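You operate a simulated robot arm through the tools that you are given. There is no shell and no other tool.

The job below is to be done with a simulated robot arm. You get a single attempt, and the scene is never put back.

## Task
Check the cup that the check order card names and sort it by the screen.
Fine: set the dial as the card says; CLEAR goes on the green tray, HOLD on the purple tray.
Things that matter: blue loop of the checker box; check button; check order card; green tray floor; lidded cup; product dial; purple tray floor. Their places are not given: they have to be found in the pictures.

The check looks at the end state, three seconds after you hand in, the way a careful person would. Anything else that was tipped, shoved, dropped, spilled or broken makes it a failure.

## Robot
A 6-joint arm with a four-finger gripper, fixed in place. Base frame: the origin is at the foot of the arm, x ahead of it, y to its left, z up; the work surface is at about z = 860. Readings come in mm, degrees, newtons and seconds.
With the tool pointing down near the work surface it reaches from about 460 to 920 mm from the base axis. Its first joint turns from -166.0 to 166.0 degrees. Payload 3.43 kg.
The TCP is the grasp point between the finger pads, 30 mm short of the fingertips. In the tool frame z runs along the fingers and y along their closing line. The gripper opens to 120 mm. The gripper's body begins 85 mm behind the TCP.
Orientation is that of the tool frame in the base frame, as a unit quaternion [x, y, z, w]. With the fingers straight down and closing along the base's y, the tool's x points along the base's -x, its y along +y and its z along -z.

## Interface
- The arm moves only by the tool jog_arm. Its argument "series" is a list of rows, each a list of 3 entries, a list of its own where there are three numbers: the shift along the tool's x, y, z in mm, then the turn, a rotation vector about the tool's x, y, z in degrees, then the gripper command, from -1 (shut) to 1 (fully open), values between in proportion. In form: [[[dx, dy, dz], [ax, ay, az], gripper], ...]. A call has 1 to 20 rows; each row is the pose to reach, as a shift and turn from the pose commanded when the call began, along the tool's axes at that moment. Rows are played at 5 a second. More than 50 mm and 8.6 degrees between two rows, or a gripper value outside its range, and nothing of the call is played. Where a pose cannot be reached the arm comes as near as it can. A force on the tool above 40 N (or 10 N above the force at the start of the call, whichever is more), or a blocked arm, ends the call early, and 0.2 s more pass. Each finger halts on what it meets, pressing with about 41 N; the grip force reading is that of the motor and also rises with nothing between the fingers. The clock runs only during rows and for 0.2 s after the last one: add rows that repeat a pose to give the fingers time. It gives the time, the measured TCP pose, the force on the tool (base axes), the opening and the grip force at its end, in the units of the frame above (readings bear some noise), with the torque about the TCP (base axes, N m) and any sound that the robot's microphone picked up.
- Cameras (640 x 400 px; columns grow to the right, rows downward): "scene" is fixed at [401, -499.2, 1444.9]; the picture's right is [0.71, 0.71, 0.00], its down [0.71, -0.71, 0.04] and it looks along [0.03, -0.03, -1.00] (base axes); focal length 214 px, centre (320, 200). "wrist" rides on the gripper at [71, -17, -121] in the tool frame; the picture's right is [0.23, 0.97, 0.00], its down [-0.81, 0.19, -0.55] and it looks along [-0.54, 0.13, 0.83] (tool axes); focal length 275 px, centre (320, 200).
- camera(camera): a new picture of that camera. It takes no simulated time.
- slide_trunk(by): slides the trunk up (or, below 0, down) by that many mm; the arm rides with it, the base frame stays. It gives what a move gives, with no picture.
- probe_pixels(camera, pixels): for up to 12 pixels [column, row] of the newest picture of that camera ("zoom" is the newest enlarged one), the place [x, y, z] in the base frame of the surface seen there, good to about 2 mm. It takes no simulated time.
- close_up(camera, box): a new picture of the part [left, top, right, bottom] of that camera's present view, enlarged. It takes no simulated time.
- hand_in(): hands the job in; it is judged then, once.

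Leave the gripper open and the arm clear of the work at the hand-in unless told otherwise.

The tools are called after "Emit:" as name(argument=value, ...) on one line, values as JSON. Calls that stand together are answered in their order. jog_arm: Moves the arm, as the interface text tells. Its arguments: {"type":"object","properties":{"series":{"type":"array","items":{"type":"array"}}},"required":["series"]} The other tools are called the same way: slide_trunk (by) slides the trunk up or down; camera (camera) takes a picture; probe_pixels (camera, pixels) gives the place of the surface under pixels of a picture; close_up (camera, box) takes an enlarged picture of a part of a camera's view; hand_in () hands the job in.

At the start:

```text
clock: 0.0
eef_pos: [322.3, -422.7, 1158.6]
tool_rot: [0.0, 1.0, 0.0, 0.0]
ft_force: [0.2, -0.9, 0.5]
ft_torque: [0.01, 0.04, 0.0]
finger_gap: 120.0
gripper_force: 0.1
trunk travel left (down, up): [-175.0, 365.0]
```

scene: 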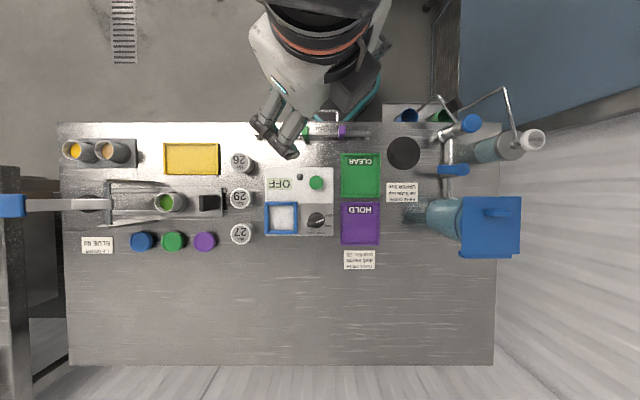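
wrist: 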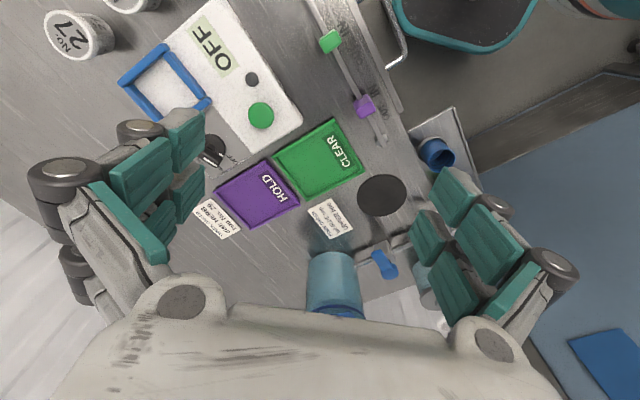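

I can see a checker box with a screen reading OFF, two trays, cups 26, 29 and 27, and several cards. I'll enlarge the cards at about (360,260) and (400,192), the box, and the cups.

Emit:
close_up(camera="scene", box=[335, 180, 435, 275])

Emit:
close_up(camera="scene", box=[220, 140, 350, 250])

Emit:
close_up(camera="wrist", box=[180, 180, 380, 300])

Emit:
close_up(camera="scene", box=[60, 130, 220, 260])

```text
4.21 times, centred on (385, 228) of scene
```

zoom: 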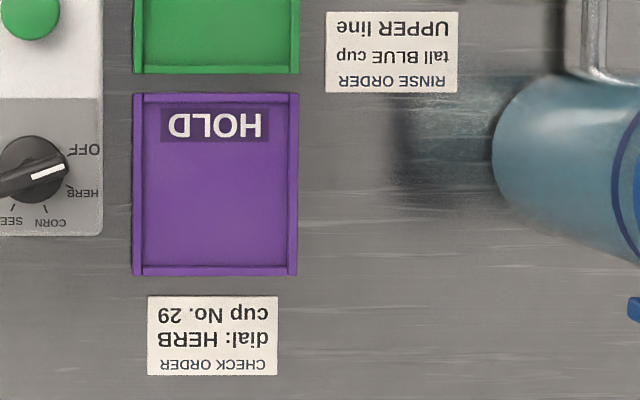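

```text
3.64 times, centred on (285, 195) of scene
```

zoom: 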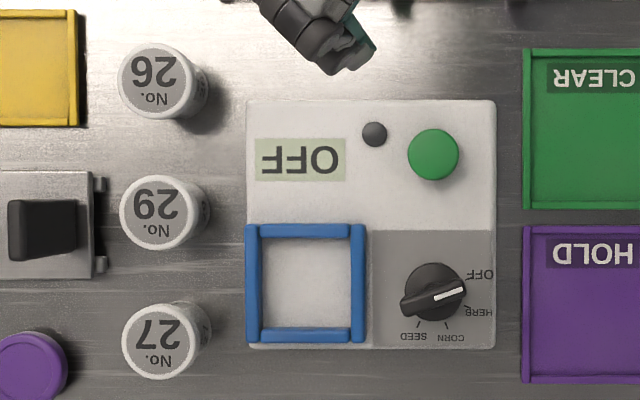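

```text
3.20 times, centred on (280, 240) of wrist
```

zoom: 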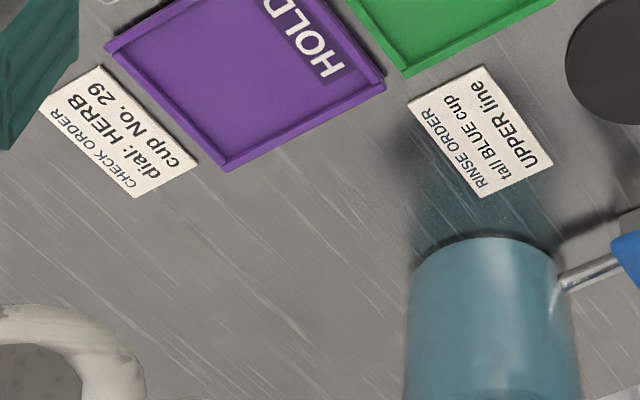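

```text
3.08 times, centred on (140, 195) of scene
```

zoom: 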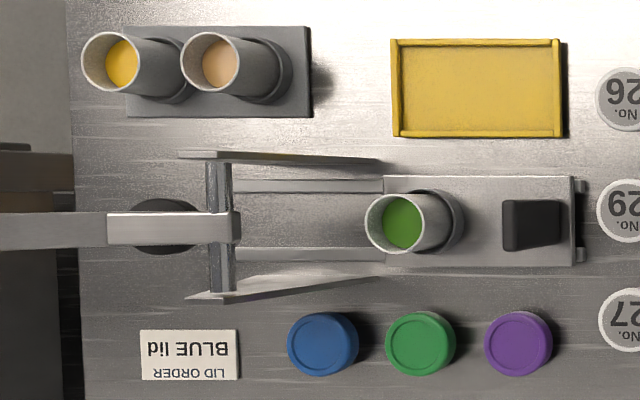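

The check order says cup No. 29 with the dial at HERB. The screen is OFF and the dial mark is near OFF. Next I'll enlarge the box and the cup 29 area more and get their positions.

Emit:
close_up(camera="scene", box=[295, 200, 340, 240])

Emit:
probe_pixels(camera="scene", pixels=[[240, 196], [316, 183], [317, 219], [283, 218], [360, 175], [360, 223], [300, 177], [250, 198], [268, 219], [298, 219], [283, 204], [283, 233]])

Emit:
probe_pixels(camera="zoom", pixels=[[320, 200], [300, 200], [340, 200], [320, 180], [320, 220], [100, 50], [400, 150], [440, 250], [330, 330], [600, 200]])

```text
10.00 times, centred on (318, 220) of scene
```

zoom: 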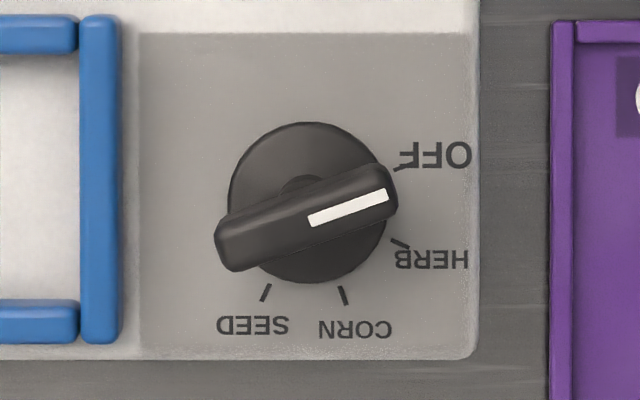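

```text
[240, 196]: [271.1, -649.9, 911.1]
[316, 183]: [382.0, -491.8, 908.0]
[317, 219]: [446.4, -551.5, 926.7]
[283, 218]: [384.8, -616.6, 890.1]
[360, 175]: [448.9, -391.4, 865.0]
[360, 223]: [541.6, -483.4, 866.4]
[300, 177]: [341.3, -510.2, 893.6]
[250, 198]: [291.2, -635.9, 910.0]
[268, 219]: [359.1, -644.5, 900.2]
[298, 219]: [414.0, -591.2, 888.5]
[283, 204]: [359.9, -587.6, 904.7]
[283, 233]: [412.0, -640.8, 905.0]
```

```text
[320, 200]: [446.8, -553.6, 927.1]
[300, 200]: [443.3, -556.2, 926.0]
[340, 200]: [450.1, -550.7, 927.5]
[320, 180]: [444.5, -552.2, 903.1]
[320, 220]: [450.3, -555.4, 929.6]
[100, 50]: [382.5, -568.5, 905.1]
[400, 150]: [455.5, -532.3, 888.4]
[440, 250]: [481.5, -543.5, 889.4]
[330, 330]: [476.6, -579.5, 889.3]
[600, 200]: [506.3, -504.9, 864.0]
```

Cup 29 is at about (240,197). The dial bar runs along roughly image angle -20°, pointing at OFF. I'll probe the dial ticks and bar ends in this zoom, then look at the cups more closely.

Emit:
probe_pixels(camera="zoom", pixels=[[402, 166], [400, 243], [343, 295], [265, 292], [235, 240], [385, 190], [306, 217], [228, 205], [308, 283], [308, 124], [388, 225], [240, 265]])

Emit:
close_up(camera="scene", box=[205, 140, 305, 250])

```text
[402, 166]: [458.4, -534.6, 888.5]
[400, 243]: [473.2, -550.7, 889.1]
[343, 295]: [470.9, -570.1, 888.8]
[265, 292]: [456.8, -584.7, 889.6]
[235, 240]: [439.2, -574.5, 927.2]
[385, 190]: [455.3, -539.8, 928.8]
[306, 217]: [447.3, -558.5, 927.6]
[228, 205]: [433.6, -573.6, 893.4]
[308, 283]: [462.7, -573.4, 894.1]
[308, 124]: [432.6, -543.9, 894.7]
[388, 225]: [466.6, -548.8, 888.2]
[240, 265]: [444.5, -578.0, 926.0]
```

```text
3.64 times, centred on (255, 195) of scene
```

zoom: 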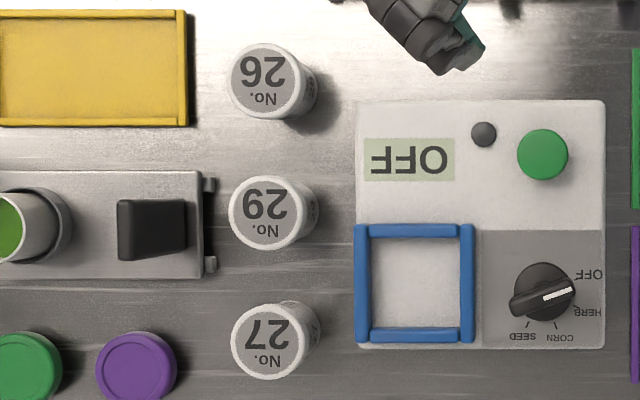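

The dial centre is about (447.4, -558.6). The bar sits at 65° in the base frame (OFF) and HERB is at about 20°, so it needs a -45° turn about base z. Before moving, I'll probe cup 29, its neighbours, the button and the loop in the current zoom.

Emit:
probe_pixels(camera="zoom", pixels=[[268, 177], [268, 247], [230, 210], [305, 210], [312, 225], [268, 212], [250, 325], [265, 80], [204, 215], [542, 150], [518, 153], [568, 153]])

Emit:
probe_pixels(camera="scene", pixels=[[271, 219], [295, 219], [283, 207], [283, 231], [258, 220], [240, 212], [345, 156], [376, 156], [345, 193], [376, 193], [345, 240], [376, 206]])

```text
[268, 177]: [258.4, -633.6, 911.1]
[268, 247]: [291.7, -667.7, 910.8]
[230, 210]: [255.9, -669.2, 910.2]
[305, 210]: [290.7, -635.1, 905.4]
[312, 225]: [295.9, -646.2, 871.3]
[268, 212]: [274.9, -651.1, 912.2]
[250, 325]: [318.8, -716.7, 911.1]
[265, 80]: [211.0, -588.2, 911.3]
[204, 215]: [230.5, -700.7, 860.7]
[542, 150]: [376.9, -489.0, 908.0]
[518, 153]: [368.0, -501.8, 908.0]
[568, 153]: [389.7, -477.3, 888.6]
```

```text
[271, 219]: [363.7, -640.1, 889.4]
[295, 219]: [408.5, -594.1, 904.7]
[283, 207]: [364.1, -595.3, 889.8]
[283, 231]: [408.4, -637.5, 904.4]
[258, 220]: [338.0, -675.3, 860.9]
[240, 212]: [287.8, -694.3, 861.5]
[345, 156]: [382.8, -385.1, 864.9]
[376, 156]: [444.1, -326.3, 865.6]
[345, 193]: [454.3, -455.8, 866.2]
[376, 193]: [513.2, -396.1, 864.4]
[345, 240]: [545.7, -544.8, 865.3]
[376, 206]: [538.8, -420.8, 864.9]
```

Measured positions:
- Cup 29 centre: about (274.5, -651), top z 911, diameter 48.
- Loop centre: about (382, -617), bar tops z 905, floor z 890.
- Button: about (377.5, -490), top z 908.
- Trays: green about (448, -391), purple about (541, -483).

First I'll move above the dial, turning the gripper so it closes across the bar.

Emit:
jog_arm(series=[[[-12.5, -13.6, 10], [0, 0, -6.5], 0], [[-25, -27.2, 20], [0, 0, -13], 0], [[-37.5, -40.8, 30], [0, 0, -19.5], 0], [[-50, -54.4, 40], [0, 0, -26], 0], [[-62.5, -68, 50], [0, 0, -32.5], 0], [[-75, -81.5, 60], [0, 0, -39], 0], [[-87.6, -95.1, 70], [0, 0, -45.5], 0], [[-100.1, -108.7, 80], [0, 0, -52], 0], [[-112.6, -122.3, 90], [0, 0, -58.5], 0], [[-125.1, -135.9, 100], [0, 0, -65], 0], [[-125.1, -135.9, 130], [0, 0, -65], 0], [[-125.1, -135.9, 150], [0, 0, -65], 0], [[-125.1, -135.9, 150], [0, 0, -65], 0]])

Emit:
camera(camera="wrist")

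Emit:
camera(camera="scene")

```text
clock: 2.8
eef_pos: [448.1, -557.9, 1008.5]
tool_rot: [-0.537, 0.844, 0.0, 0.0]
ft_force: [0.2, -0.4, -0.1]
ft_torque: [-0.01, 0.02, 0.01]
finger_gap: 59.8
gripper_force: 0.0
trunk travel left (down, up): [-175.0, 365.0]
```

```text
taken
```

wrist: 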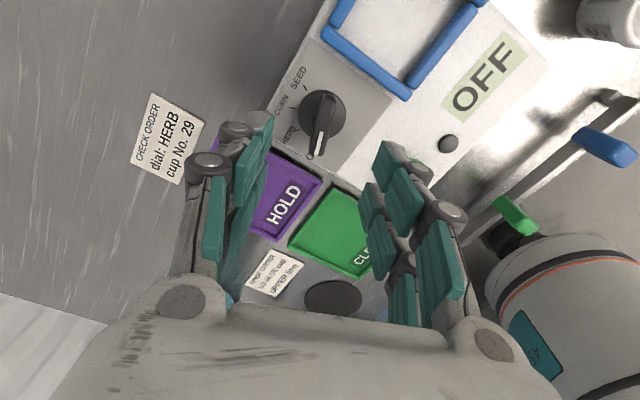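

```text
taken
```

scene: 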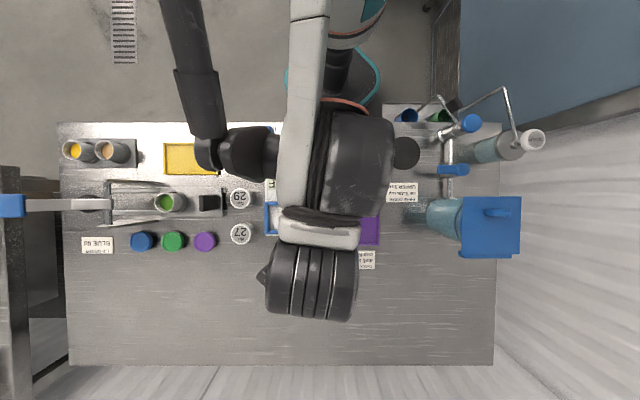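

The gripper is over the dial, aligned with it. A dark arm link appears near (230,150), close to cup 26, so I'll probe its height before going down.

Emit:
probe_pixels(camera="scene", pixels=[[250, 155], [210, 150], [195, 90], [300, 170], [350, 150], [310, 290], [320, 235]])

Emit:
probe_pixels(camera="wrist", pixels=[[322, 108], [318, 135], [345, 110], [310, 157], [302, 110]])

Emit:
close_up(camera="wrist", box=[260, 50, 400, 180])

```text
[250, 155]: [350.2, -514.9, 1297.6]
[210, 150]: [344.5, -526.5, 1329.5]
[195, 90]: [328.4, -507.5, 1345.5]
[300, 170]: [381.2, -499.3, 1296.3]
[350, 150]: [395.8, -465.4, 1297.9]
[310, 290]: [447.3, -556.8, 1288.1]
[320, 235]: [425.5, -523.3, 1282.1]
```

```text
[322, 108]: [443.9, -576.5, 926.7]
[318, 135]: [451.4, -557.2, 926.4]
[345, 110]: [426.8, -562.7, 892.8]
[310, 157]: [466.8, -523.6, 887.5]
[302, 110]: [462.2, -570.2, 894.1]
```

```text
3.08 times, centred on (330, 115) of wrist
```

zoom: 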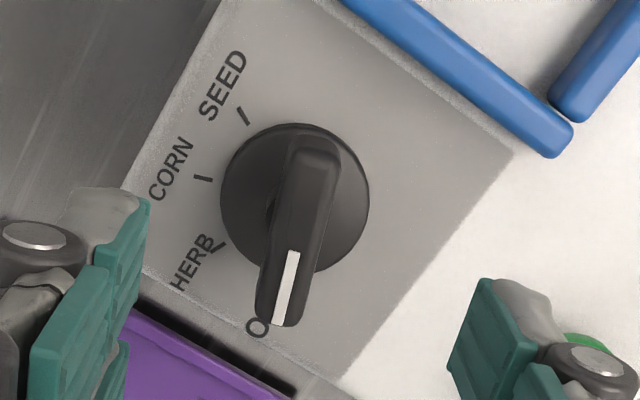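

All arm links are high (z around 1290). Now I'll descend 74 mm so the fingertips straddle the bar at about z 905, then close slowly.

Emit:
jog_arm(series=[[[0, 0, 20], [0, 0, 0], 0], [[0, 0, 40], [0, 0, 0], 0], [[0, 0, 60], [0, 0, 0], 0], [[0, 0, 74], [0, 0, 0], 0], [[0, 0, 74], [0, 0, 0], 0], [[0, 0, 74], [0, 0, 0], -0.5], [[0, 0, 74], [0, 0, 0], -0.7], [[0, 0, 74], [0, 0, 0], -0.85], [[0, 0, 74], [0, 0, 0], -1], [[0, 0, 74], [0, 0, 0], -1]])

```text
clock: 5.0
eef_pos: [448.2, -558.8, 936.1]
tool_rot: [-0.537, 0.844, 0.0, 0.001]
ft_force: [-0.3, -6.6, 17.5]
ft_torque: [-0.25, 0.05, 0.02]
finger_gap: 13.0
gripper_force: 45.2
trunk travel left (down, up): [-175.0, 365.0]
```

The bar is gripped (13 mm gap), with about 17 N of vertical force. I'll ease up 1.5 mm and turn the tool +45° about its z (clockwise from above) to HERB.

Emit:
jog_arm(series=[[[0, 0, -1.5], [0, 0, 0], -1], [[0, 0, -1.5], [0, 0, 5], -1], [[0, 0, -1.5], [0, 0, 10], -1], [[0, 0, -1.5], [0, 0, 15], -1], [[0, 0, -1.5], [0, 0, 20], -1], [[0, 0, -1.5], [0, 0, 25], -1], [[0, 0, -1.5], [0, 0, 30], -1], [[0, 0, -1.5], [0, 0, 35], -1], [[0, 0, -1.5], [0, 0, 40], -1], [[0, 0, -1.5], [0, 0, 45], -1], [[0, 0, -1.5], [0, 0, 45], -1]])

Emit:
camera(camera="wrist")

```text
clock: 7.4
eef_pos: [447.3, -560.3, 935.7]
tool_rot: [-0.172, 0.985, 0.002, -0.001]
ft_force: [-8.7, -0.6, -29.9]
ft_torque: [0.11, -0.15, -0.03]
finger_gap: 12.9
gripper_force: 45.3
trunk travel left (down, up): [-175.0, 365.0]
```

```text
taken
```

wrist: 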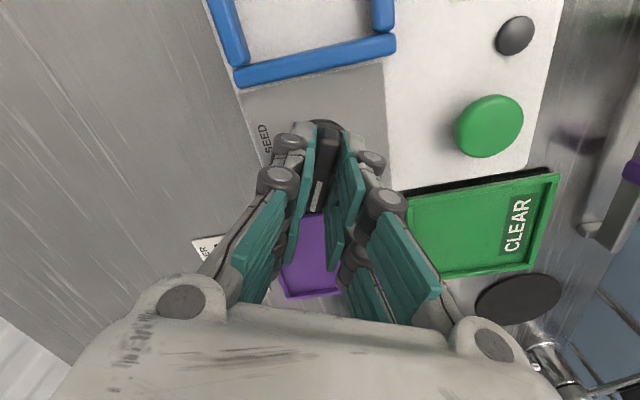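

The tool turned to 20°, which matches HERB. I'll relax the vertical load, open, rise and check the dial mark.

Emit:
jog_arm(series=[[[0, 0, 0.7], [0, 0, 0], -1], [[0, 0, 0.7], [0, 0, 0], -0.6], [[0, 0, 0.7], [0, 0, 0], -0.2], [[0, 0, 0.7], [0, 0, 0], 0], [[0, 0, -25], [0, 0, 0], 0], [[0, 0, -50], [0, 0, 0], 0], [[0, 0, -75], [0, 0, 0], 0], [[0, 0, -75], [0, 0, 0], 0]])

Emit:
close_up(camera="wrist", box=[200, 0, 520, 200])

```text
clock: 9.2
eef_pos: [447.9, -556.9, 1012.4]
tool_rot: [-0.172, 0.985, 0.001, -0.001]
ft_force: [0.0, -0.1, 0.4]
ft_torque: [0.05, -0.03, -0.01]
finger_gap: 59.9
gripper_force: 0.0
trunk travel left (down, up): [-175.0, 365.0]
```

```text
2.00 times, centred on (360, 100) of wrist
```

zoom: 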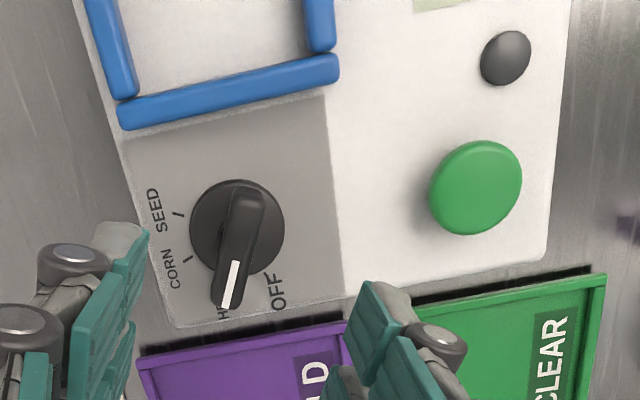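

The dial mark now covers the HERB tick. Next I'll move above cup 29 at (274.5, -651), turning 25° so the gripper closes along the cup row, then look.

Emit:
jog_arm(series=[[[24.3, -3.5, 0], [0, 0, -3.1], 0.2], [[48.5, -6.9, 0], [0, 0, -6.3], 0.2], [[72.8, -10.4, 0], [0, 0, -9.4], 0.2], [[97, -13.9, 0], [0, 0, -12.5], 0.2], [[121.3, -17.3, 0], [0, 0, -15.6], 0.2], [[145.6, -20.8, 0], [0, 0, -18.8], 0.2], [[169.8, -24.2, 0], [0, 0, -21.9], 0.2], [[194.1, -27.7, 0], [0, 0, -25], 0.2], [[194.1, -27.7, 0], [0, 0, -25], 0.2]])

Emit:
camera(camera="wrist")

Emit:
camera(camera="scene")

```text
clock: 11.2
eef_pos: [274.3, -650.3, 1012.2]
tool_rot: [-0.383, 0.924, 0.0, 0.0]
ft_force: [-0.1, -0.4, 0.6]
ft_torque: [-0.02, -0.01, -0.04]
finger_gap: 71.9
gripper_force: 0.1
trunk travel left (down, up): [-175.0, 365.0]
```

```text
taken
```

wrist: 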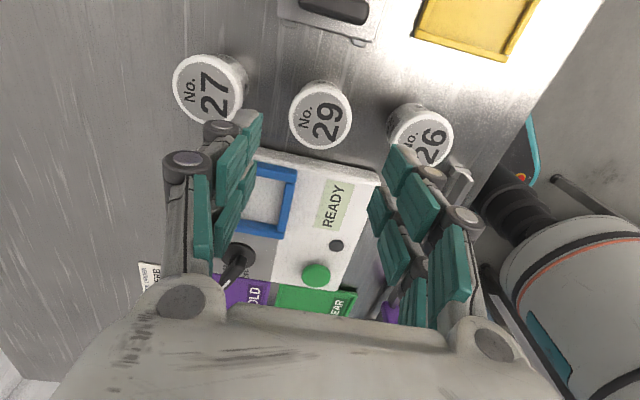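

```text
taken
```

scene: 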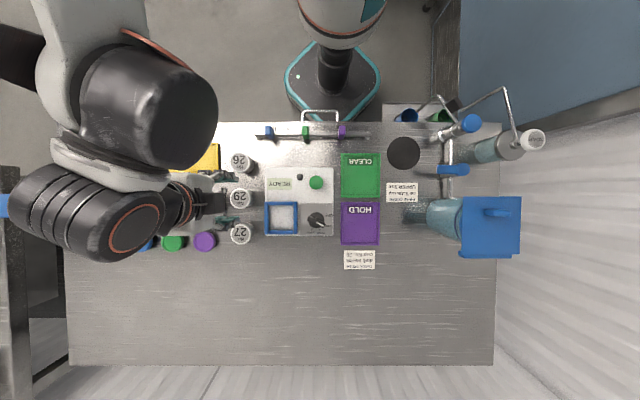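

The screen now says READY. I'll check the cup outlines from the wrist view and the dial from the scene view.

Emit:
close_up(camera="wrist", box=[160, 30, 460, 220])

Emit:
probe_pixels(camera="wrist", pixels=[[322, 113], [292, 115], [350, 113], [322, 82], [320, 146], [325, 148], [208, 82], [417, 132]])

Emit:
close_up(camera="scene", box=[255, 165, 340, 240])

```text
2.11 times, centred on (310, 125) of wrist
```

zoom: 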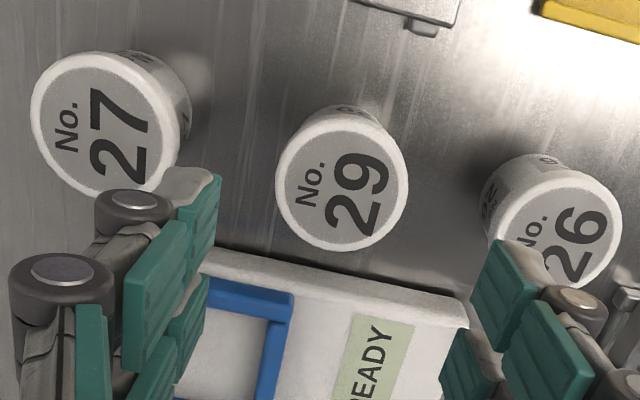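

```text
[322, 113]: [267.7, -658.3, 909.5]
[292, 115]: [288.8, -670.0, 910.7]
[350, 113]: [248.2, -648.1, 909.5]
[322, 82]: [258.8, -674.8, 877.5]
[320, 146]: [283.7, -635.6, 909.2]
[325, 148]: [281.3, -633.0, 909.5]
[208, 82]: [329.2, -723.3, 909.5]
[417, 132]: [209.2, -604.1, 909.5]
```

```text
5.33 times, centred on (298, 202) of scene
```

zoom: 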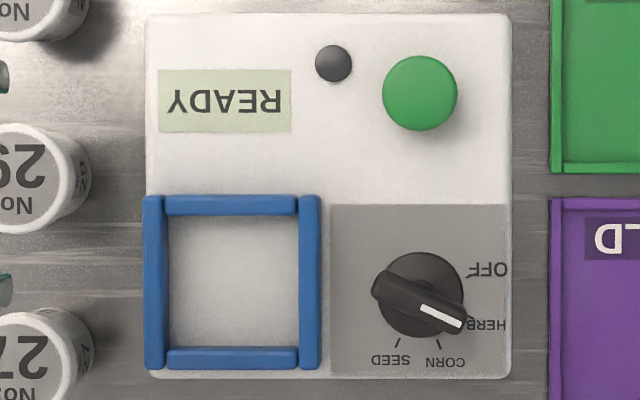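

The dial points at HERB and cup 29 is centred at about (274, -651). I'll descend 100 mm so the tips reach about z 882 around cup 29, close, and lift slightly.

Emit:
jog_arm(series=[[[0, 0, 20], [0, 0, 0], 0.1], [[0, 0, 40], [0, 0, 0], 0.1], [[0, 0, 60], [0, 0, 0], 0.1], [[0, 0, 75], [0, 0, 0], 0.1], [[0, 0, 90], [0, 0, 0], 0.1], [[0, 0, 100], [0, 0, 0], 0.1], [[0, 0, 100], [0, 0, 0], 0.1], [[0, 0, 100], [0, 0, 0], -0.1], [[0, 0, 100], [0, 0, 0], -0.2], [[0, 0, 100], [0, 0, 0], -0.3], [[0, 0, 100], [0, 0, 0], -0.5], [[0, 0, 100], [0, 0, 0], -0.5]])

Emit:
camera(camera="wrist")

```text
clock: 13.8
eef_pos: [273.4, -651.2, 912.6]
tool_rot: [-0.383, 0.924, 0.0, 0.001]
ft_force: [-0.2, 0.3, 0.6]
ft_torque: [0.03, -0.02, 0.01]
finger_gap: 48.0
gripper_force: 41.0
trunk travel left (down, up): [-175.0, 365.0]
```

```text
taken
```

wrist: 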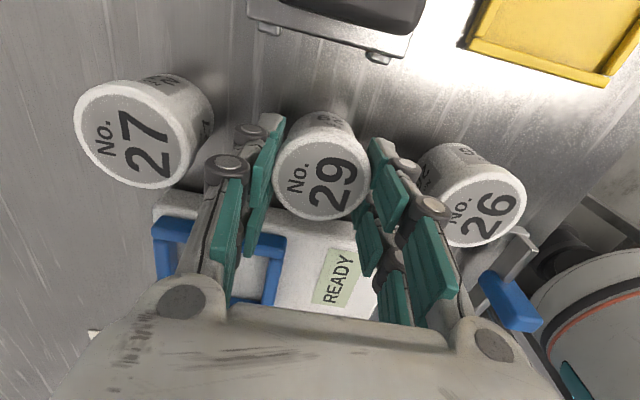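

Cup 29 is gripped at 48 mm. I'll probe the loop bars in the last zoom to get the centre, and lift the cup 85 mm.

Emit:
probe_pixels(camera="zoom", pixels=[[154, 280], [311, 280], [232, 204], [232, 358], [146, 280], [163, 280], [301, 280], [318, 280], [232, 198], [232, 211], [232, 350], [232, 366]])

Emit:
jog_arm(series=[[[0, 0, -10], [0, 0, 0], -0.5], [[0, 0, -25], [0, 0, 0], -0.5], [[0, 0, -45], [0, 0, 0], -0.5], [[0, 0, -65], [0, 0, 0], -0.5], [[0, 0, -85], [0, 0, 0], -0.5], [[0, 0, -85], [0, 0, 0], -0.5]])

Emit:
camera(camera="wrist")

```text
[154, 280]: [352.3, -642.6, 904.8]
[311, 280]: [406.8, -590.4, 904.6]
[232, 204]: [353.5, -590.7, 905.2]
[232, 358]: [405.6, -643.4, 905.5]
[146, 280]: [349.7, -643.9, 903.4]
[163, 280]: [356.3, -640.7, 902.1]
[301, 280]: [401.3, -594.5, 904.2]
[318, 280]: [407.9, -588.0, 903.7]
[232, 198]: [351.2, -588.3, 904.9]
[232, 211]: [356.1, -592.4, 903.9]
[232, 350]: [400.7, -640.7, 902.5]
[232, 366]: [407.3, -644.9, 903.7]
```

```text
clock: 15.2
eef_pos: [274.3, -649.2, 995.0]
tool_rot: [-0.383, 0.924, 0.0, 0.0]
ft_force: [0.3, -0.4, -0.8]
ft_torque: [0.01, 0.0, -0.01]
finger_gap: 49.4
gripper_force: 42.0
trunk travel left (down, up): [-175.0, 365.0]
```

```text
taken
```

wrist: 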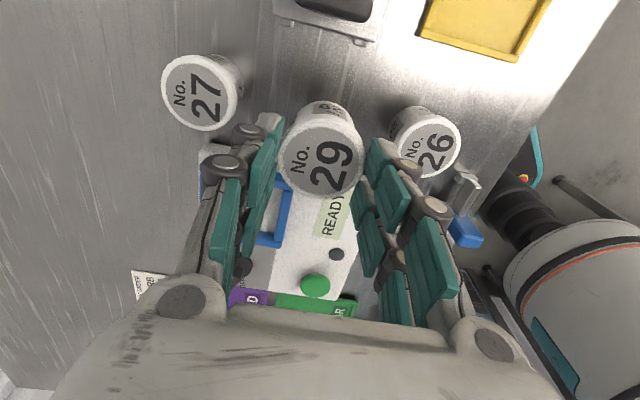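

Loop centre is (379.6, -616.8). I'll carry the cup there at the same height, about 40 mm clear of the bars, then look.

Emit:
jog_arm(series=[[[-16.4, -8.4, 0], [0, 0, 0], -0.5], [[-32.8, -16.7, 0], [0, 0, 0], -0.5], [[-49.3, -25, 0], [0, 0, 0], -0.5], [[-65.7, -33.4, 0], [0, 0, 0], -0.5], [[-82.1, -41.8, 0], [0, 0, 0], -0.5], [[-98.5, -50.1, 0], [0, 0, 0], -0.5], [[-98.5, -50.1, 0], [0, 0, 0], -0.5], [[-98.5, -50.1, 0], [0, 0, 0], -0.5]])

Emit:
camera(camera="wrist")

Emit:
camera(camera="scene")

```text
clock: 17.0
eef_pos: [378.9, -616.1, 996.4]
tool_rot: [-0.383, 0.924, 0.0, 0.0]
ft_force: [-0.2, -0.9, -0.2]
ft_torque: [0.02, 0.0, 0.0]
finger_gap: 49.5
gripper_force: 41.1
trunk travel left (down, up): [-175.0, 365.0]
```

```text
taken
```

wrist: 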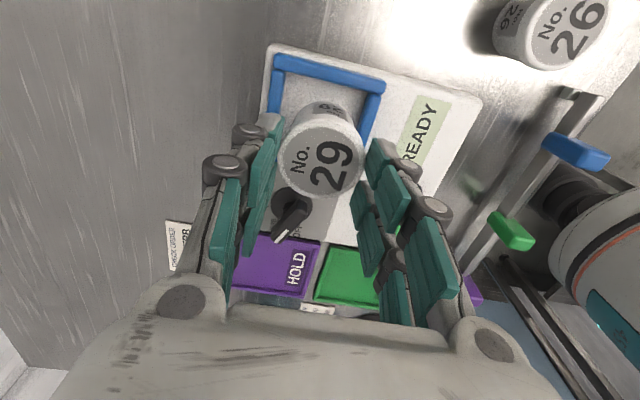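

```text
taken
```

scene: 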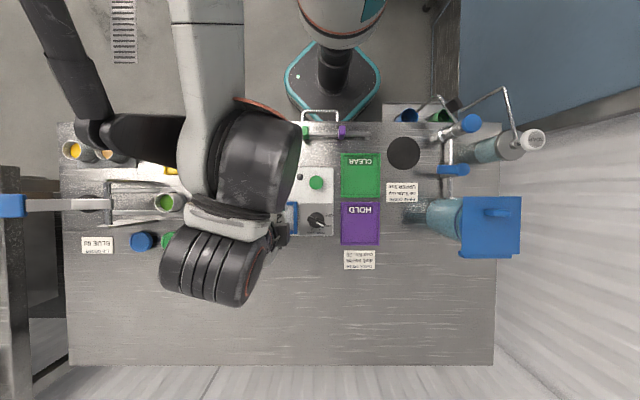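

It is well aligned with the loop. I'll descend slowly 54.5 mm so the cup base lands on the loop floor (z about 890).

Emit:
jog_arm(series=[[[0, 0, 10], [0, 0, 0], -0.5], [[0, 0, 20], [0, 0, 0], -0.5], [[0, 0, 30], [0, 0, 0], -0.5], [[0, 0, 38], [0, 0, 0], -0.5], [[0, 0, 44], [0, 0, 0], -0.5], [[0, 0, 49], [0, 0, 0], -0.5], [[0, 0, 52.5], [0, 0, 0], -0.5], [[0, 0, 54], [0, 0, 0], -0.5], [[0, 0, 54.5], [0, 0, 0], -0.5], [[0, 0, 54.5], [0, 0, 0], -0.5]])

Emit:
camera(camera="wrist")

```text
clock: 19.2
eef_pos: [379.0, -614.0, 944.1]
tool_rot: [-0.382, 0.924, 0.0, 0.0]
ft_force: [1.1, -3.5, 30.0]
ft_torque: [-0.19, 0.17, -0.04]
finger_gap: 48.3
gripper_force: 40.6
trunk travel left (down, up): [-175.0, 365.0]
```

```text
taken
```

wrist: 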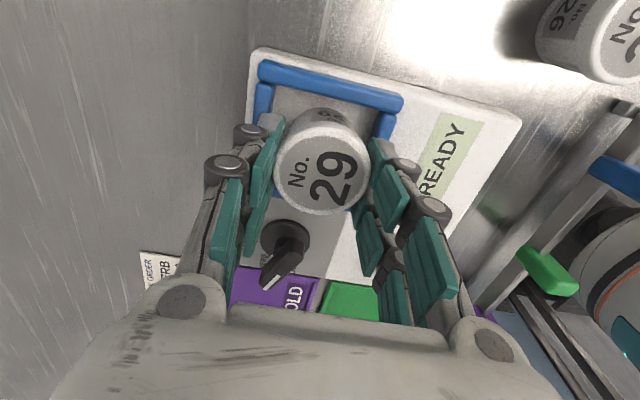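

Contact at TCP z 944 matches the cup standing on the loop floor. I'll ease up 2 mm, open to about 66 mm and rise.

Emit:
jog_arm(series=[[[0, 0, -1.5], [0, 0, 0], -0.5], [[0, 0, -2], [0, 0, 0], -0.2], [[0, 0, -2], [0, 0, 0], 0], [[0, 0, -2], [0, 0, 0], 0.1], [[0, 0, -2], [0, 0, 0], 0.1], [[0, 0, -20], [0, 0, 0], 0.1], [[0, 0, -40], [0, 0, 0], 0.1], [[0, 0, -60], [0, 0, 0], 0.1], [[0, 0, -60], [0, 0, 0], 0.1]])

Emit:
camera(camera="wrist")

```text
clock: 21.2
eef_pos: [379.2, -616.3, 1003.5]
tool_rot: [-0.383, 0.924, 0.001, 0.0]
ft_force: [1.0, 0.1, 0.3]
ft_torque: [0.02, 0.0, -0.03]
finger_gap: 65.9
gripper_force: 0.0
trunk travel left (down, up): [-175.0, 365.0]
```

```text
taken
```

wrist: 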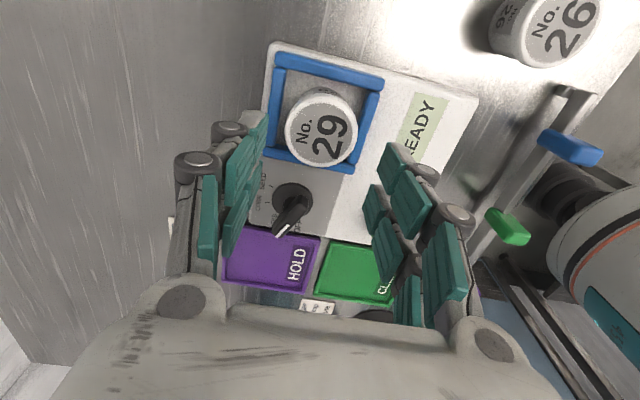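

Cup 29 sits inside the loop. Next I'll close the fingers and move above the button at (377.5, -490), staying high.

Emit:
jog_arm(series=[[[0, 0, -10], [0, 0, 0], -0.3], [[-14.7, 15.2, -10], [0, 0, 0], -1], [[-29.4, 30.4, -10], [0, 0, 0], -1], [[-44.1, 45.6, -10], [0, 0, 0], -1], [[-58.8, 60.7, -10], [0, 0, 0], -1], [[-73.5, 75.9, -10], [0, 0, 0], -1], [[-88.2, 91.1, -10], [0, 0, 0], -1], [[-88.2, 91.1, 20], [0, 0, 0], -1], [[-88.2, 91.1, 45], [0, 0, 0], -1], [[-88.2, 91.1, 45], [0, 0, 0], -1]])

Emit:
camera(camera="wrist")

Emit:
camera(camera="scene")

```text
clock: 23.4
eef_pos: [377.3, -488.9, 958.9]
tool_rot: [-0.383, 0.924, 0.0, 0.0]
ft_force: [-0.9, 0.6, 0.6]
ft_torque: [-0.01, -0.01, -0.02]
finger_gap: 0.0
gripper_force: 33.5
trunk travel left (down, up): [-175.0, 365.0]
```

```text
taken
```

wrist: 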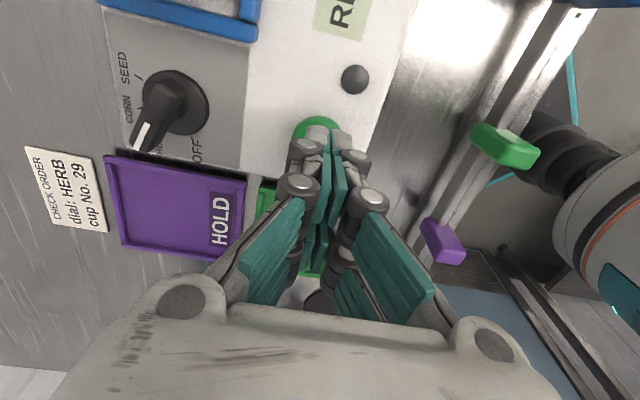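

```text
taken
```

scene: 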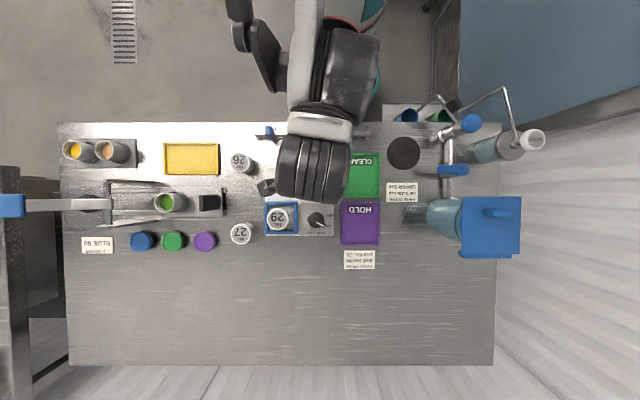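

The closed tips are over the green button. I'll press slowly: about 20 mm to reach it, a few more to press, watching force and sound, then back off.

Emit:
jog_arm(series=[[[0, 0, 8], [0, 0, 0], -1], [[0, 0, 15], [0, 0, 0], -1], [[0, 0, 19], [0, 0, 0], -1], [[0, 0, 21], [0, 0, 0], -1], [[0, 0, 22], [0, 0, 0], -1], [[0, 0, 23], [0, 0, 0], -1]])

Emit:
close_up(camera="wrist", box=[220, 0, 440, 180])

```text
clock: 24.8
eef_pos: [377.4, -489.8, 933.3]
tool_rot: [-0.384, 0.924, 0.0, 0.001]
ft_force: [-0.3, 0.1, 1.2]
ft_torque: [0.01, 0.02, 0.01]
finger_gap: 6.0
gripper_force: 33.5
trunk travel left (down, up): [-175.0, 365.0]
```

```text
2.22 times, centred on (330, 90) of wrist
```

zoom: 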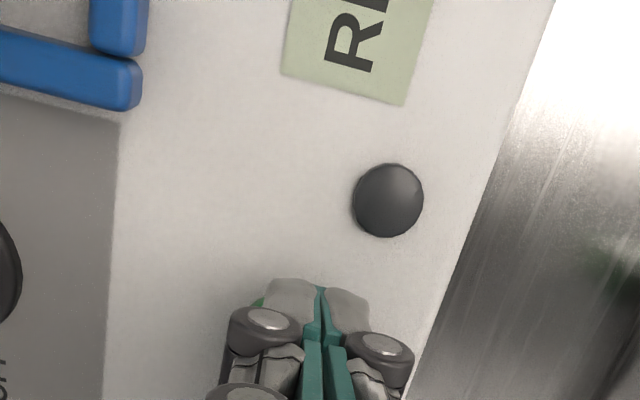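

There's almost no force yet (1.2 N) at tip z about 903. I'll keep pressing in small steps.

Emit:
jog_arm(series=[[[0, 0, 1], [0, 0, 0], -1], [[0, 0, 2], [0, 0, 0], -1], [[0, 0, 3], [0, 0, 0], -1], [[0, 0, 4], [0, 0, 0], -1], [[0, 0, 4], [0, 0, 0], -1]])

Emit:
close_up(camera="wrist", box=[220, 0, 440, 180])

```text
clock: 26.0
eef_pos: [377.0, -488.7, 929.9]
tool_rot: [-0.383, 0.924, 0.0, 0.001]
ft_force: [0.9, -1.4, 2.2]
ft_torque: [0.0, 0.0, 0.0]
finger_gap: 6.2
gripper_force: 33.8
trunk travel left (down, up): [-175.0, 365.0]
```

```text
2.22 times, centred on (330, 90) of wrist
```

zoom: 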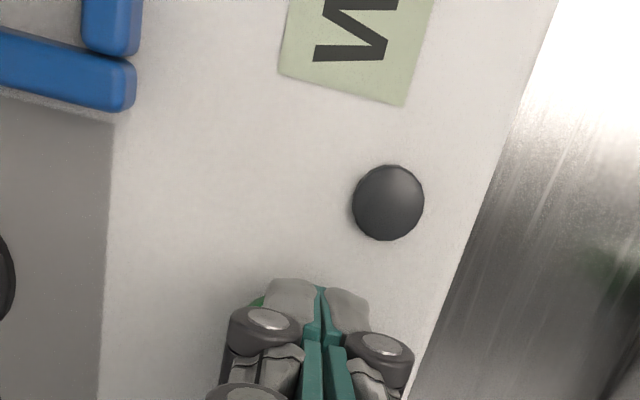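

The screen changed to something starting with "W", probably WAIT. I'll release upward and read the whole screen.

Emit:
jog_arm(series=[[[0, 0, -10], [0, 0, 0], -1], [[0, 0, -30], [0, 0, 0], -1], [[0, 0, -60], [0, 0, 0], -1], [[0, 0, -60], [0, 0, 0], -1]])

Emit:
camera(camera="wrist")

Emit:
camera(camera="scene")

```text
clock: 27.0
eef_pos: [378.0, -487.4, 992.3]
tool_rot: [-0.383, 0.924, 0.0, -0.001]
ft_force: [0.1, -0.1, -0.6]
ft_torque: [0.0, 0.01, 0.01]
finger_gap: 0.0
gripper_force: 33.5
trunk travel left (down, up): [-175.0, 365.0]
```

```text
taken
```

wrist: 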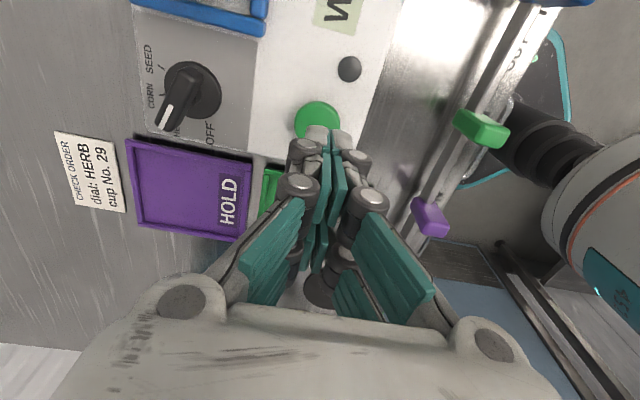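

```text
taken
```

scene: 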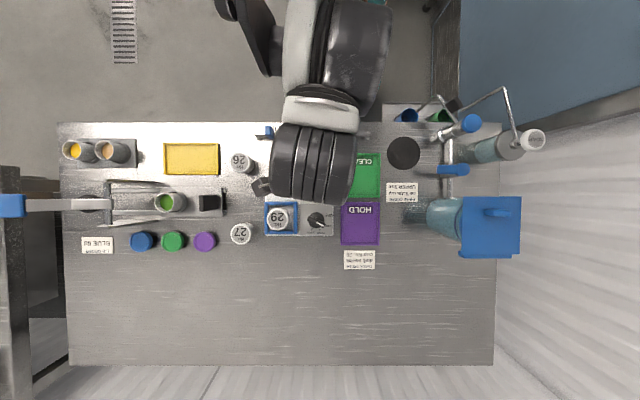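

The screen is partly hidden. I'll move back up above the loop, opening the gripper, to see it fully.

Emit:
jog_arm(series=[[[0, 0, -25], [0, 0, 0], -1], [[14.7, -15.2, -35], [0, 0, 0], -1], [[29.4, -30.4, -35], [0, 0, 0], -0.8], [[44.1, -45.6, -35], [0, 0, 0], -0.5], [[58.8, -60.7, -35], [0, 0, 0], -0.2], [[73.5, -75.9, -35], [0, 0, 0], 0.1], [[88.2, -91.1, -35], [0, 0, 0], 0.1], [[88.2, -91.1, -35], [0, 0, 0], 0.1]])

Emit:
camera(camera="wrist")

Emit:
camera(camera="scene")

```text
clock: 28.8
eef_pos: [379.4, -616.1, 1025.6]
tool_rot: [-0.382, 0.924, -0.001, 0.0]
ft_force: [0.0, -0.4, -0.4]
ft_torque: [0.01, 0.01, 0.01]
finger_gap: 66.0
gripper_force: 0.1
trunk travel left (down, up): [-175.0, 365.0]
```

```text
taken
```

wrist: 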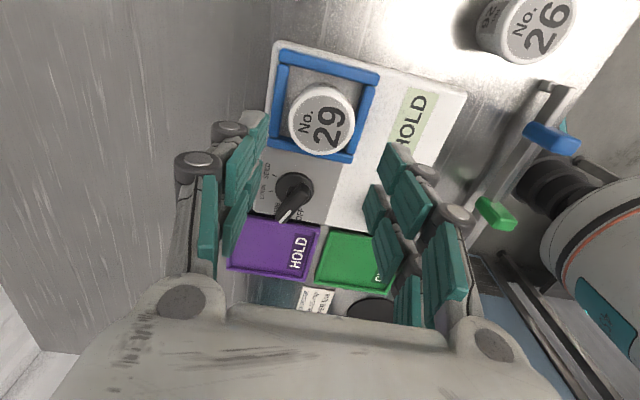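

```text
taken
```

scene: 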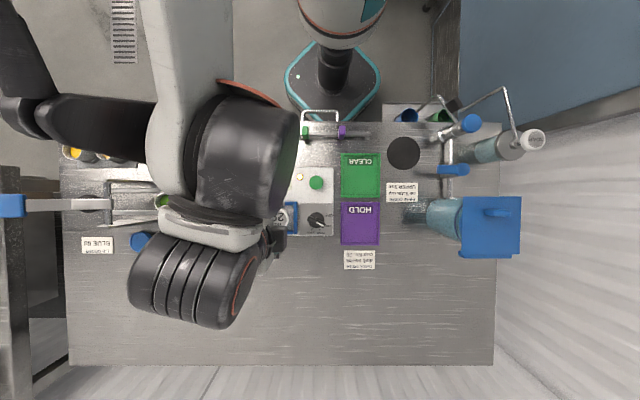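

The screen appears to read HOLD. I'll enlarge it to be sure, along with the dial and cup.

Emit:
close_up(camera="wrist", box=[240, 30, 480, 230])

Emit:
probe_pixels(camera="wrist", pixels=[[321, 120], [289, 122], [354, 120], [321, 88], [318, 154]])

```text
2.00 times, centred on (360, 130) of wrist
```

zoom: 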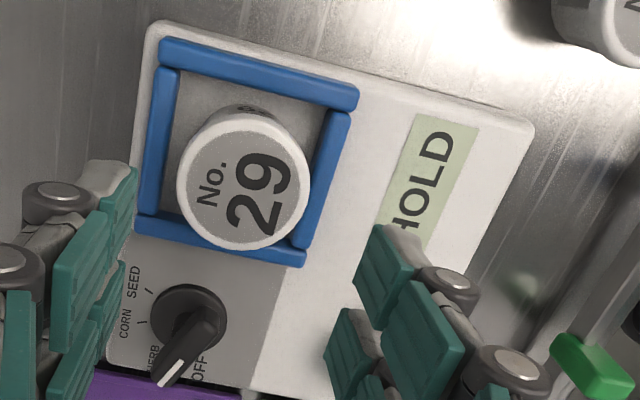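

```text
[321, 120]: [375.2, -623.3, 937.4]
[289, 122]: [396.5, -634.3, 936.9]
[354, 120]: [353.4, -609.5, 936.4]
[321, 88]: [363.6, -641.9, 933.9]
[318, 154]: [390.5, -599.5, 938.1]
```

The screen reads HOLD, so cup 29 goes on the purple tray. I'll descend 84 mm around the cup (tips about z 912, above the bars), grip, and lift.

Emit:
jog_arm(series=[[[0, 0, 20], [0, 0, 0], 0.1], [[0, 0, 40], [0, 0, 0], 0.1], [[0, 0, 58], [0, 0, 0], 0.1], [[0, 0, 72], [0, 0, 0], 0.1], [[0, 0, 80], [0, 0, 0], 0.1], [[0, 0, 84], [0, 0, 0], 0.1], [[0, 0, 84], [0, 0, 0], -0.1], [[0, 0, 84], [0, 0, 0], -0.2], [[0, 0, 84], [0, 0, 0], -0.3], [[0, 0, 84], [0, 0, 0], -0.5], [[0, 0, 84], [0, 0, 0], -0.5]])

Emit:
jog_arm(series=[[[0, 0, -10], [0, 0, 0], -0.5], [[0, 0, -25], [0, 0, 0], -0.5], [[0, 0, -45], [0, 0, 0], -0.5], [[0, 0, -70], [0, 0, 0], -0.5], [[0, 0, -95], [0, 0, 0], -0.5], [[0, 0, -95], [0, 0, 0], -0.5]])

Emit:
camera(camera="wrist")

```text
clock: 31.2
eef_pos: [379.1, -616.9, 940.1]
tool_rot: [-0.383, 0.924, 0.001, -0.001]
ft_force: [0.0, 0.2, 0.0]
ft_torque: [0.02, -0.01, -0.03]
finger_gap: 48.0
gripper_force: 41.2
trunk travel left (down, up): [-175.0, 365.0]
```

```text
clock: 32.6
eef_pos: [380.1, -618.8, 1035.7]
tool_rot: [-0.383, 0.924, 0.0, 0.001]
ft_force: [0.3, 0.8, -0.8]
ft_torque: [-0.03, 0.0, 0.01]
finger_gap: 48.1
gripper_force: 41.6
trunk travel left (down, up): [-175.0, 365.0]
```

```text
taken
```

wrist: 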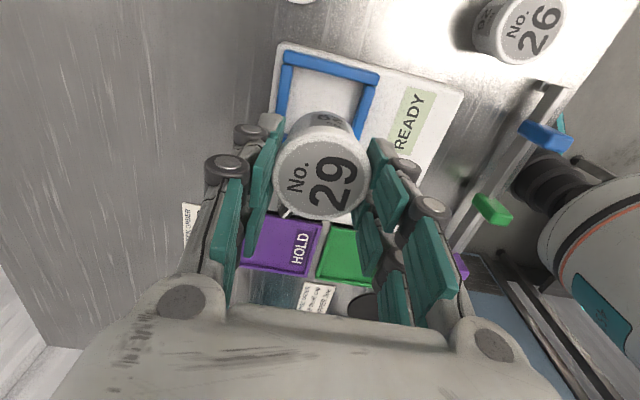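

The cup is lifted out of the loop. Now I'll carry it over the purple tray centre at (541.6, -483.4), with the cup base about 55 mm above the dial.

Emit:
jog_arm(series=[[[-20.9, -2, 0], [0, 0, 0], -0.5], [[-41.8, -4, 0], [0, 0, 0], -0.5], [[-62.7, -6.1, 0], [0, 0, 0], -0.5], [[-83.6, -8.1, 0], [0, 0, 0], -0.5], [[-104.4, -10.1, 0], [0, 0, 0], -0.5], [[-125.3, -12.1, 0], [0, 0, 0], -0.5], [[-146.2, -14.1, 0], [0, 0, 0], -0.5], [[-167.1, -16.2, 0], [0, 0, 0], -0.5], [[-188, -18.2, 0], [0, 0, 0], -0.5], [[-208.9, -20.2, 0], [0, 0, 0], -0.5], [[-208.9, -20.2, 0], [0, 0, 0], -0.5], [[-208.9, -20.2, 0], [0, 0, 0], -0.5]])

Emit:
camera(camera="wrist")

Emit:
camera(camera="scene")

```text
clock: 35.2
eef_pos: [542.3, -481.9, 1034.8]
tool_rot: [-0.383, 0.924, 0.001, 0.0]
ft_force: [0.0, 0.3, -0.1]
ft_torque: [0.02, -0.01, -0.03]
finger_gap: 48.1
gripper_force: 41.0
trunk travel left (down, up): [-175.0, 365.0]
```

```text
taken
```

wrist: 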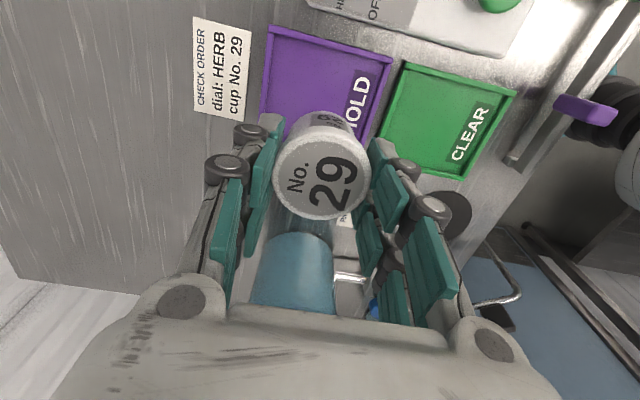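

```text
taken
```

scene: 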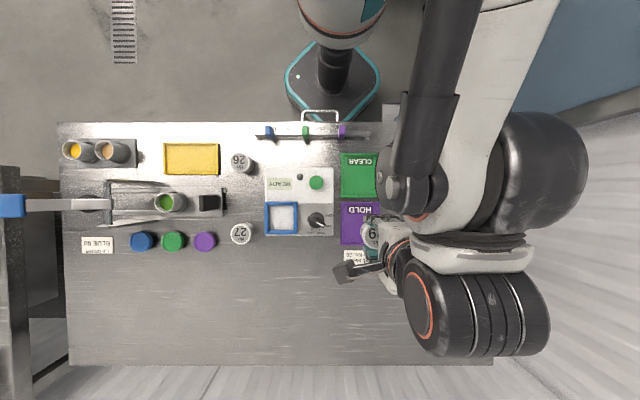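

The cup is over the purple tray. The tall blue jug beside it appears in the wrist view around (300,275), and arm links hang above that area. I'll probe heights before descending.

Emit:
probe_pixels(camera="wrist", pixels=[[300, 240], [300, 275], [275, 300], [345, 280], [320, 175], [300, 60], [330, 75], [375, 310]])

Emit:
probe_pixels(camera="scene", pixels=[[540, 180], [470, 240], [480, 320], [420, 190], [420, 310], [400, 255], [350, 272], [520, 150], [372, 235], [350, 225]])

```text
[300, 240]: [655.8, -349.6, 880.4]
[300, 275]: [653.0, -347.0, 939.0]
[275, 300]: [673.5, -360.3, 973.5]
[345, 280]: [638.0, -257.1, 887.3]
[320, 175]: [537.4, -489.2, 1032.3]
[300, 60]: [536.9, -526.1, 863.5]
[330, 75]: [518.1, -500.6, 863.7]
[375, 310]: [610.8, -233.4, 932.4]
```

```text
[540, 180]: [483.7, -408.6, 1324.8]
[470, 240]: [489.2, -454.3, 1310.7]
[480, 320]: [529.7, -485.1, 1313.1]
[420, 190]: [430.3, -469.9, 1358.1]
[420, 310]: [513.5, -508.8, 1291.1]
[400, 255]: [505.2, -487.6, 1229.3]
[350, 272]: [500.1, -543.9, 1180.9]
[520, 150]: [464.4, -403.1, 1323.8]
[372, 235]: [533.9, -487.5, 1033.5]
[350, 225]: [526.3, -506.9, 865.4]
```

The jug is 170 mm away and the arm links are clear of it. I'll lower the cup slowly about 118 mm onto the purple tray floor (z about 864.5).

Emit:
jog_arm(series=[[[0, 0, 20], [0, 0, 0], -0.5], [[0, 0, 40], [0, 0, 0], -0.5], [[0, 0, 60], [0, 0, 0], -0.5], [[0, 0, 80], [0, 0, 0], -0.5], [[0, 0, 95], [0, 0, 0], -0.5], [[0, 0, 105], [0, 0, 0], -0.5], [[0, 0, 111], [0, 0, 0], -0.5], [[0, 0, 115], [0, 0, 0], -0.5], [[0, 0, 117], [0, 0, 0], -0.5], [[0, 0, 118], [0, 0, 0], -0.5], [[0, 0, 118], [0, 0, 0], -0.5]])

Emit:
camera(camera="wrist")

```text
clock: 37.6
eef_pos: [541.5, -481.5, 917.9]
tool_rot: [-0.383, 0.924, 0.0, 0.0]
ft_force: [-0.1, -0.1, -0.9]
ft_torque: [0.0, 0.0, 0.02]
finger_gap: 48.0
gripper_force: 41.1
trunk travel left (down, up): [-175.0, 365.0]
```

```text
taken
```

wrist: 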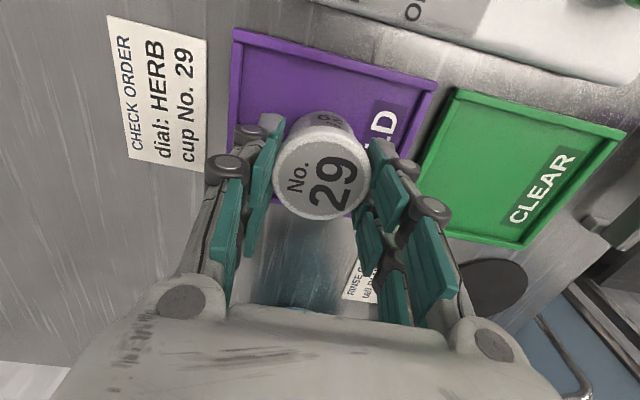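

There's no contact yet, so I'll lower in 1 mm steps to find the tray floor.

Emit:
jog_arm(series=[[[0, 0, 1], [0, 0, 0], -0.5], [[0, 0, 2], [0, 0, 0], -0.5], [[0, 0, 2], [0, 0, 0], -0.5]])

Emit:
probe_pixels(camera="wrist", pixels=[[320, 170], [280, 80], [335, 44], [420, 200]])

```text
clock: 38.4
eef_pos: [541.4, -482.4, 916.6]
tool_rot: [-0.383, 0.924, 0.0, 0.0]
ft_force: [0.3, 1.0, 3.5]
ft_torque: [0.03, -0.01, 0.0]
finger_gap: 47.9
gripper_force: 40.9
trunk travel left (down, up): [-175.0, 365.0]
```

```text
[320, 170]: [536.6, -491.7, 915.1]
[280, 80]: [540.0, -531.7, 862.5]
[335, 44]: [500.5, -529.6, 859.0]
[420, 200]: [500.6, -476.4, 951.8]
```

Light contact (3.5 N) shows the cup is on the tray floor. I'll open and rise straight up.

Emit:
jog_arm(series=[[[0, 0, 0], [0, 0, 0], -0.2], [[0, 0, 0], [0, 0, 0], 0], [[0, 0, 0], [0, 0, 0], 0.1], [[0, 0, 0], [0, 0, 0], 0.1], [[0, 0, -20], [0, 0, 0], 0.1], [[0, 0, -45], [0, 0, 0], 0.1], [[0, 0, -80], [0, 0, 0], 0.1], [[0, 0, -120], [0, 0, 0], 0.1], [[0, 0, -160], [0, 0, 0], 0.3], [[0, 0, -160], [0, 0, 0], 0.3]])

Emit:
camera(camera="wrist")

```text
clock: 40.6
eef_pos: [539.6, -479.9, 1074.6]
tool_rot: [-0.383, 0.924, 0.0, 0.001]
ft_force: [0.2, -0.1, -0.3]
ft_torque: [-0.01, -0.02, 0.04]
finger_gap: 78.1
gripper_force: 0.1
trunk travel left (down, up): [-175.0, 365.0]
```

```text
taken
```

wrist: 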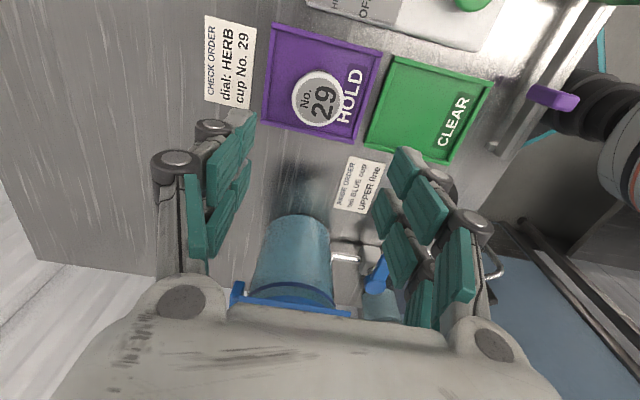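

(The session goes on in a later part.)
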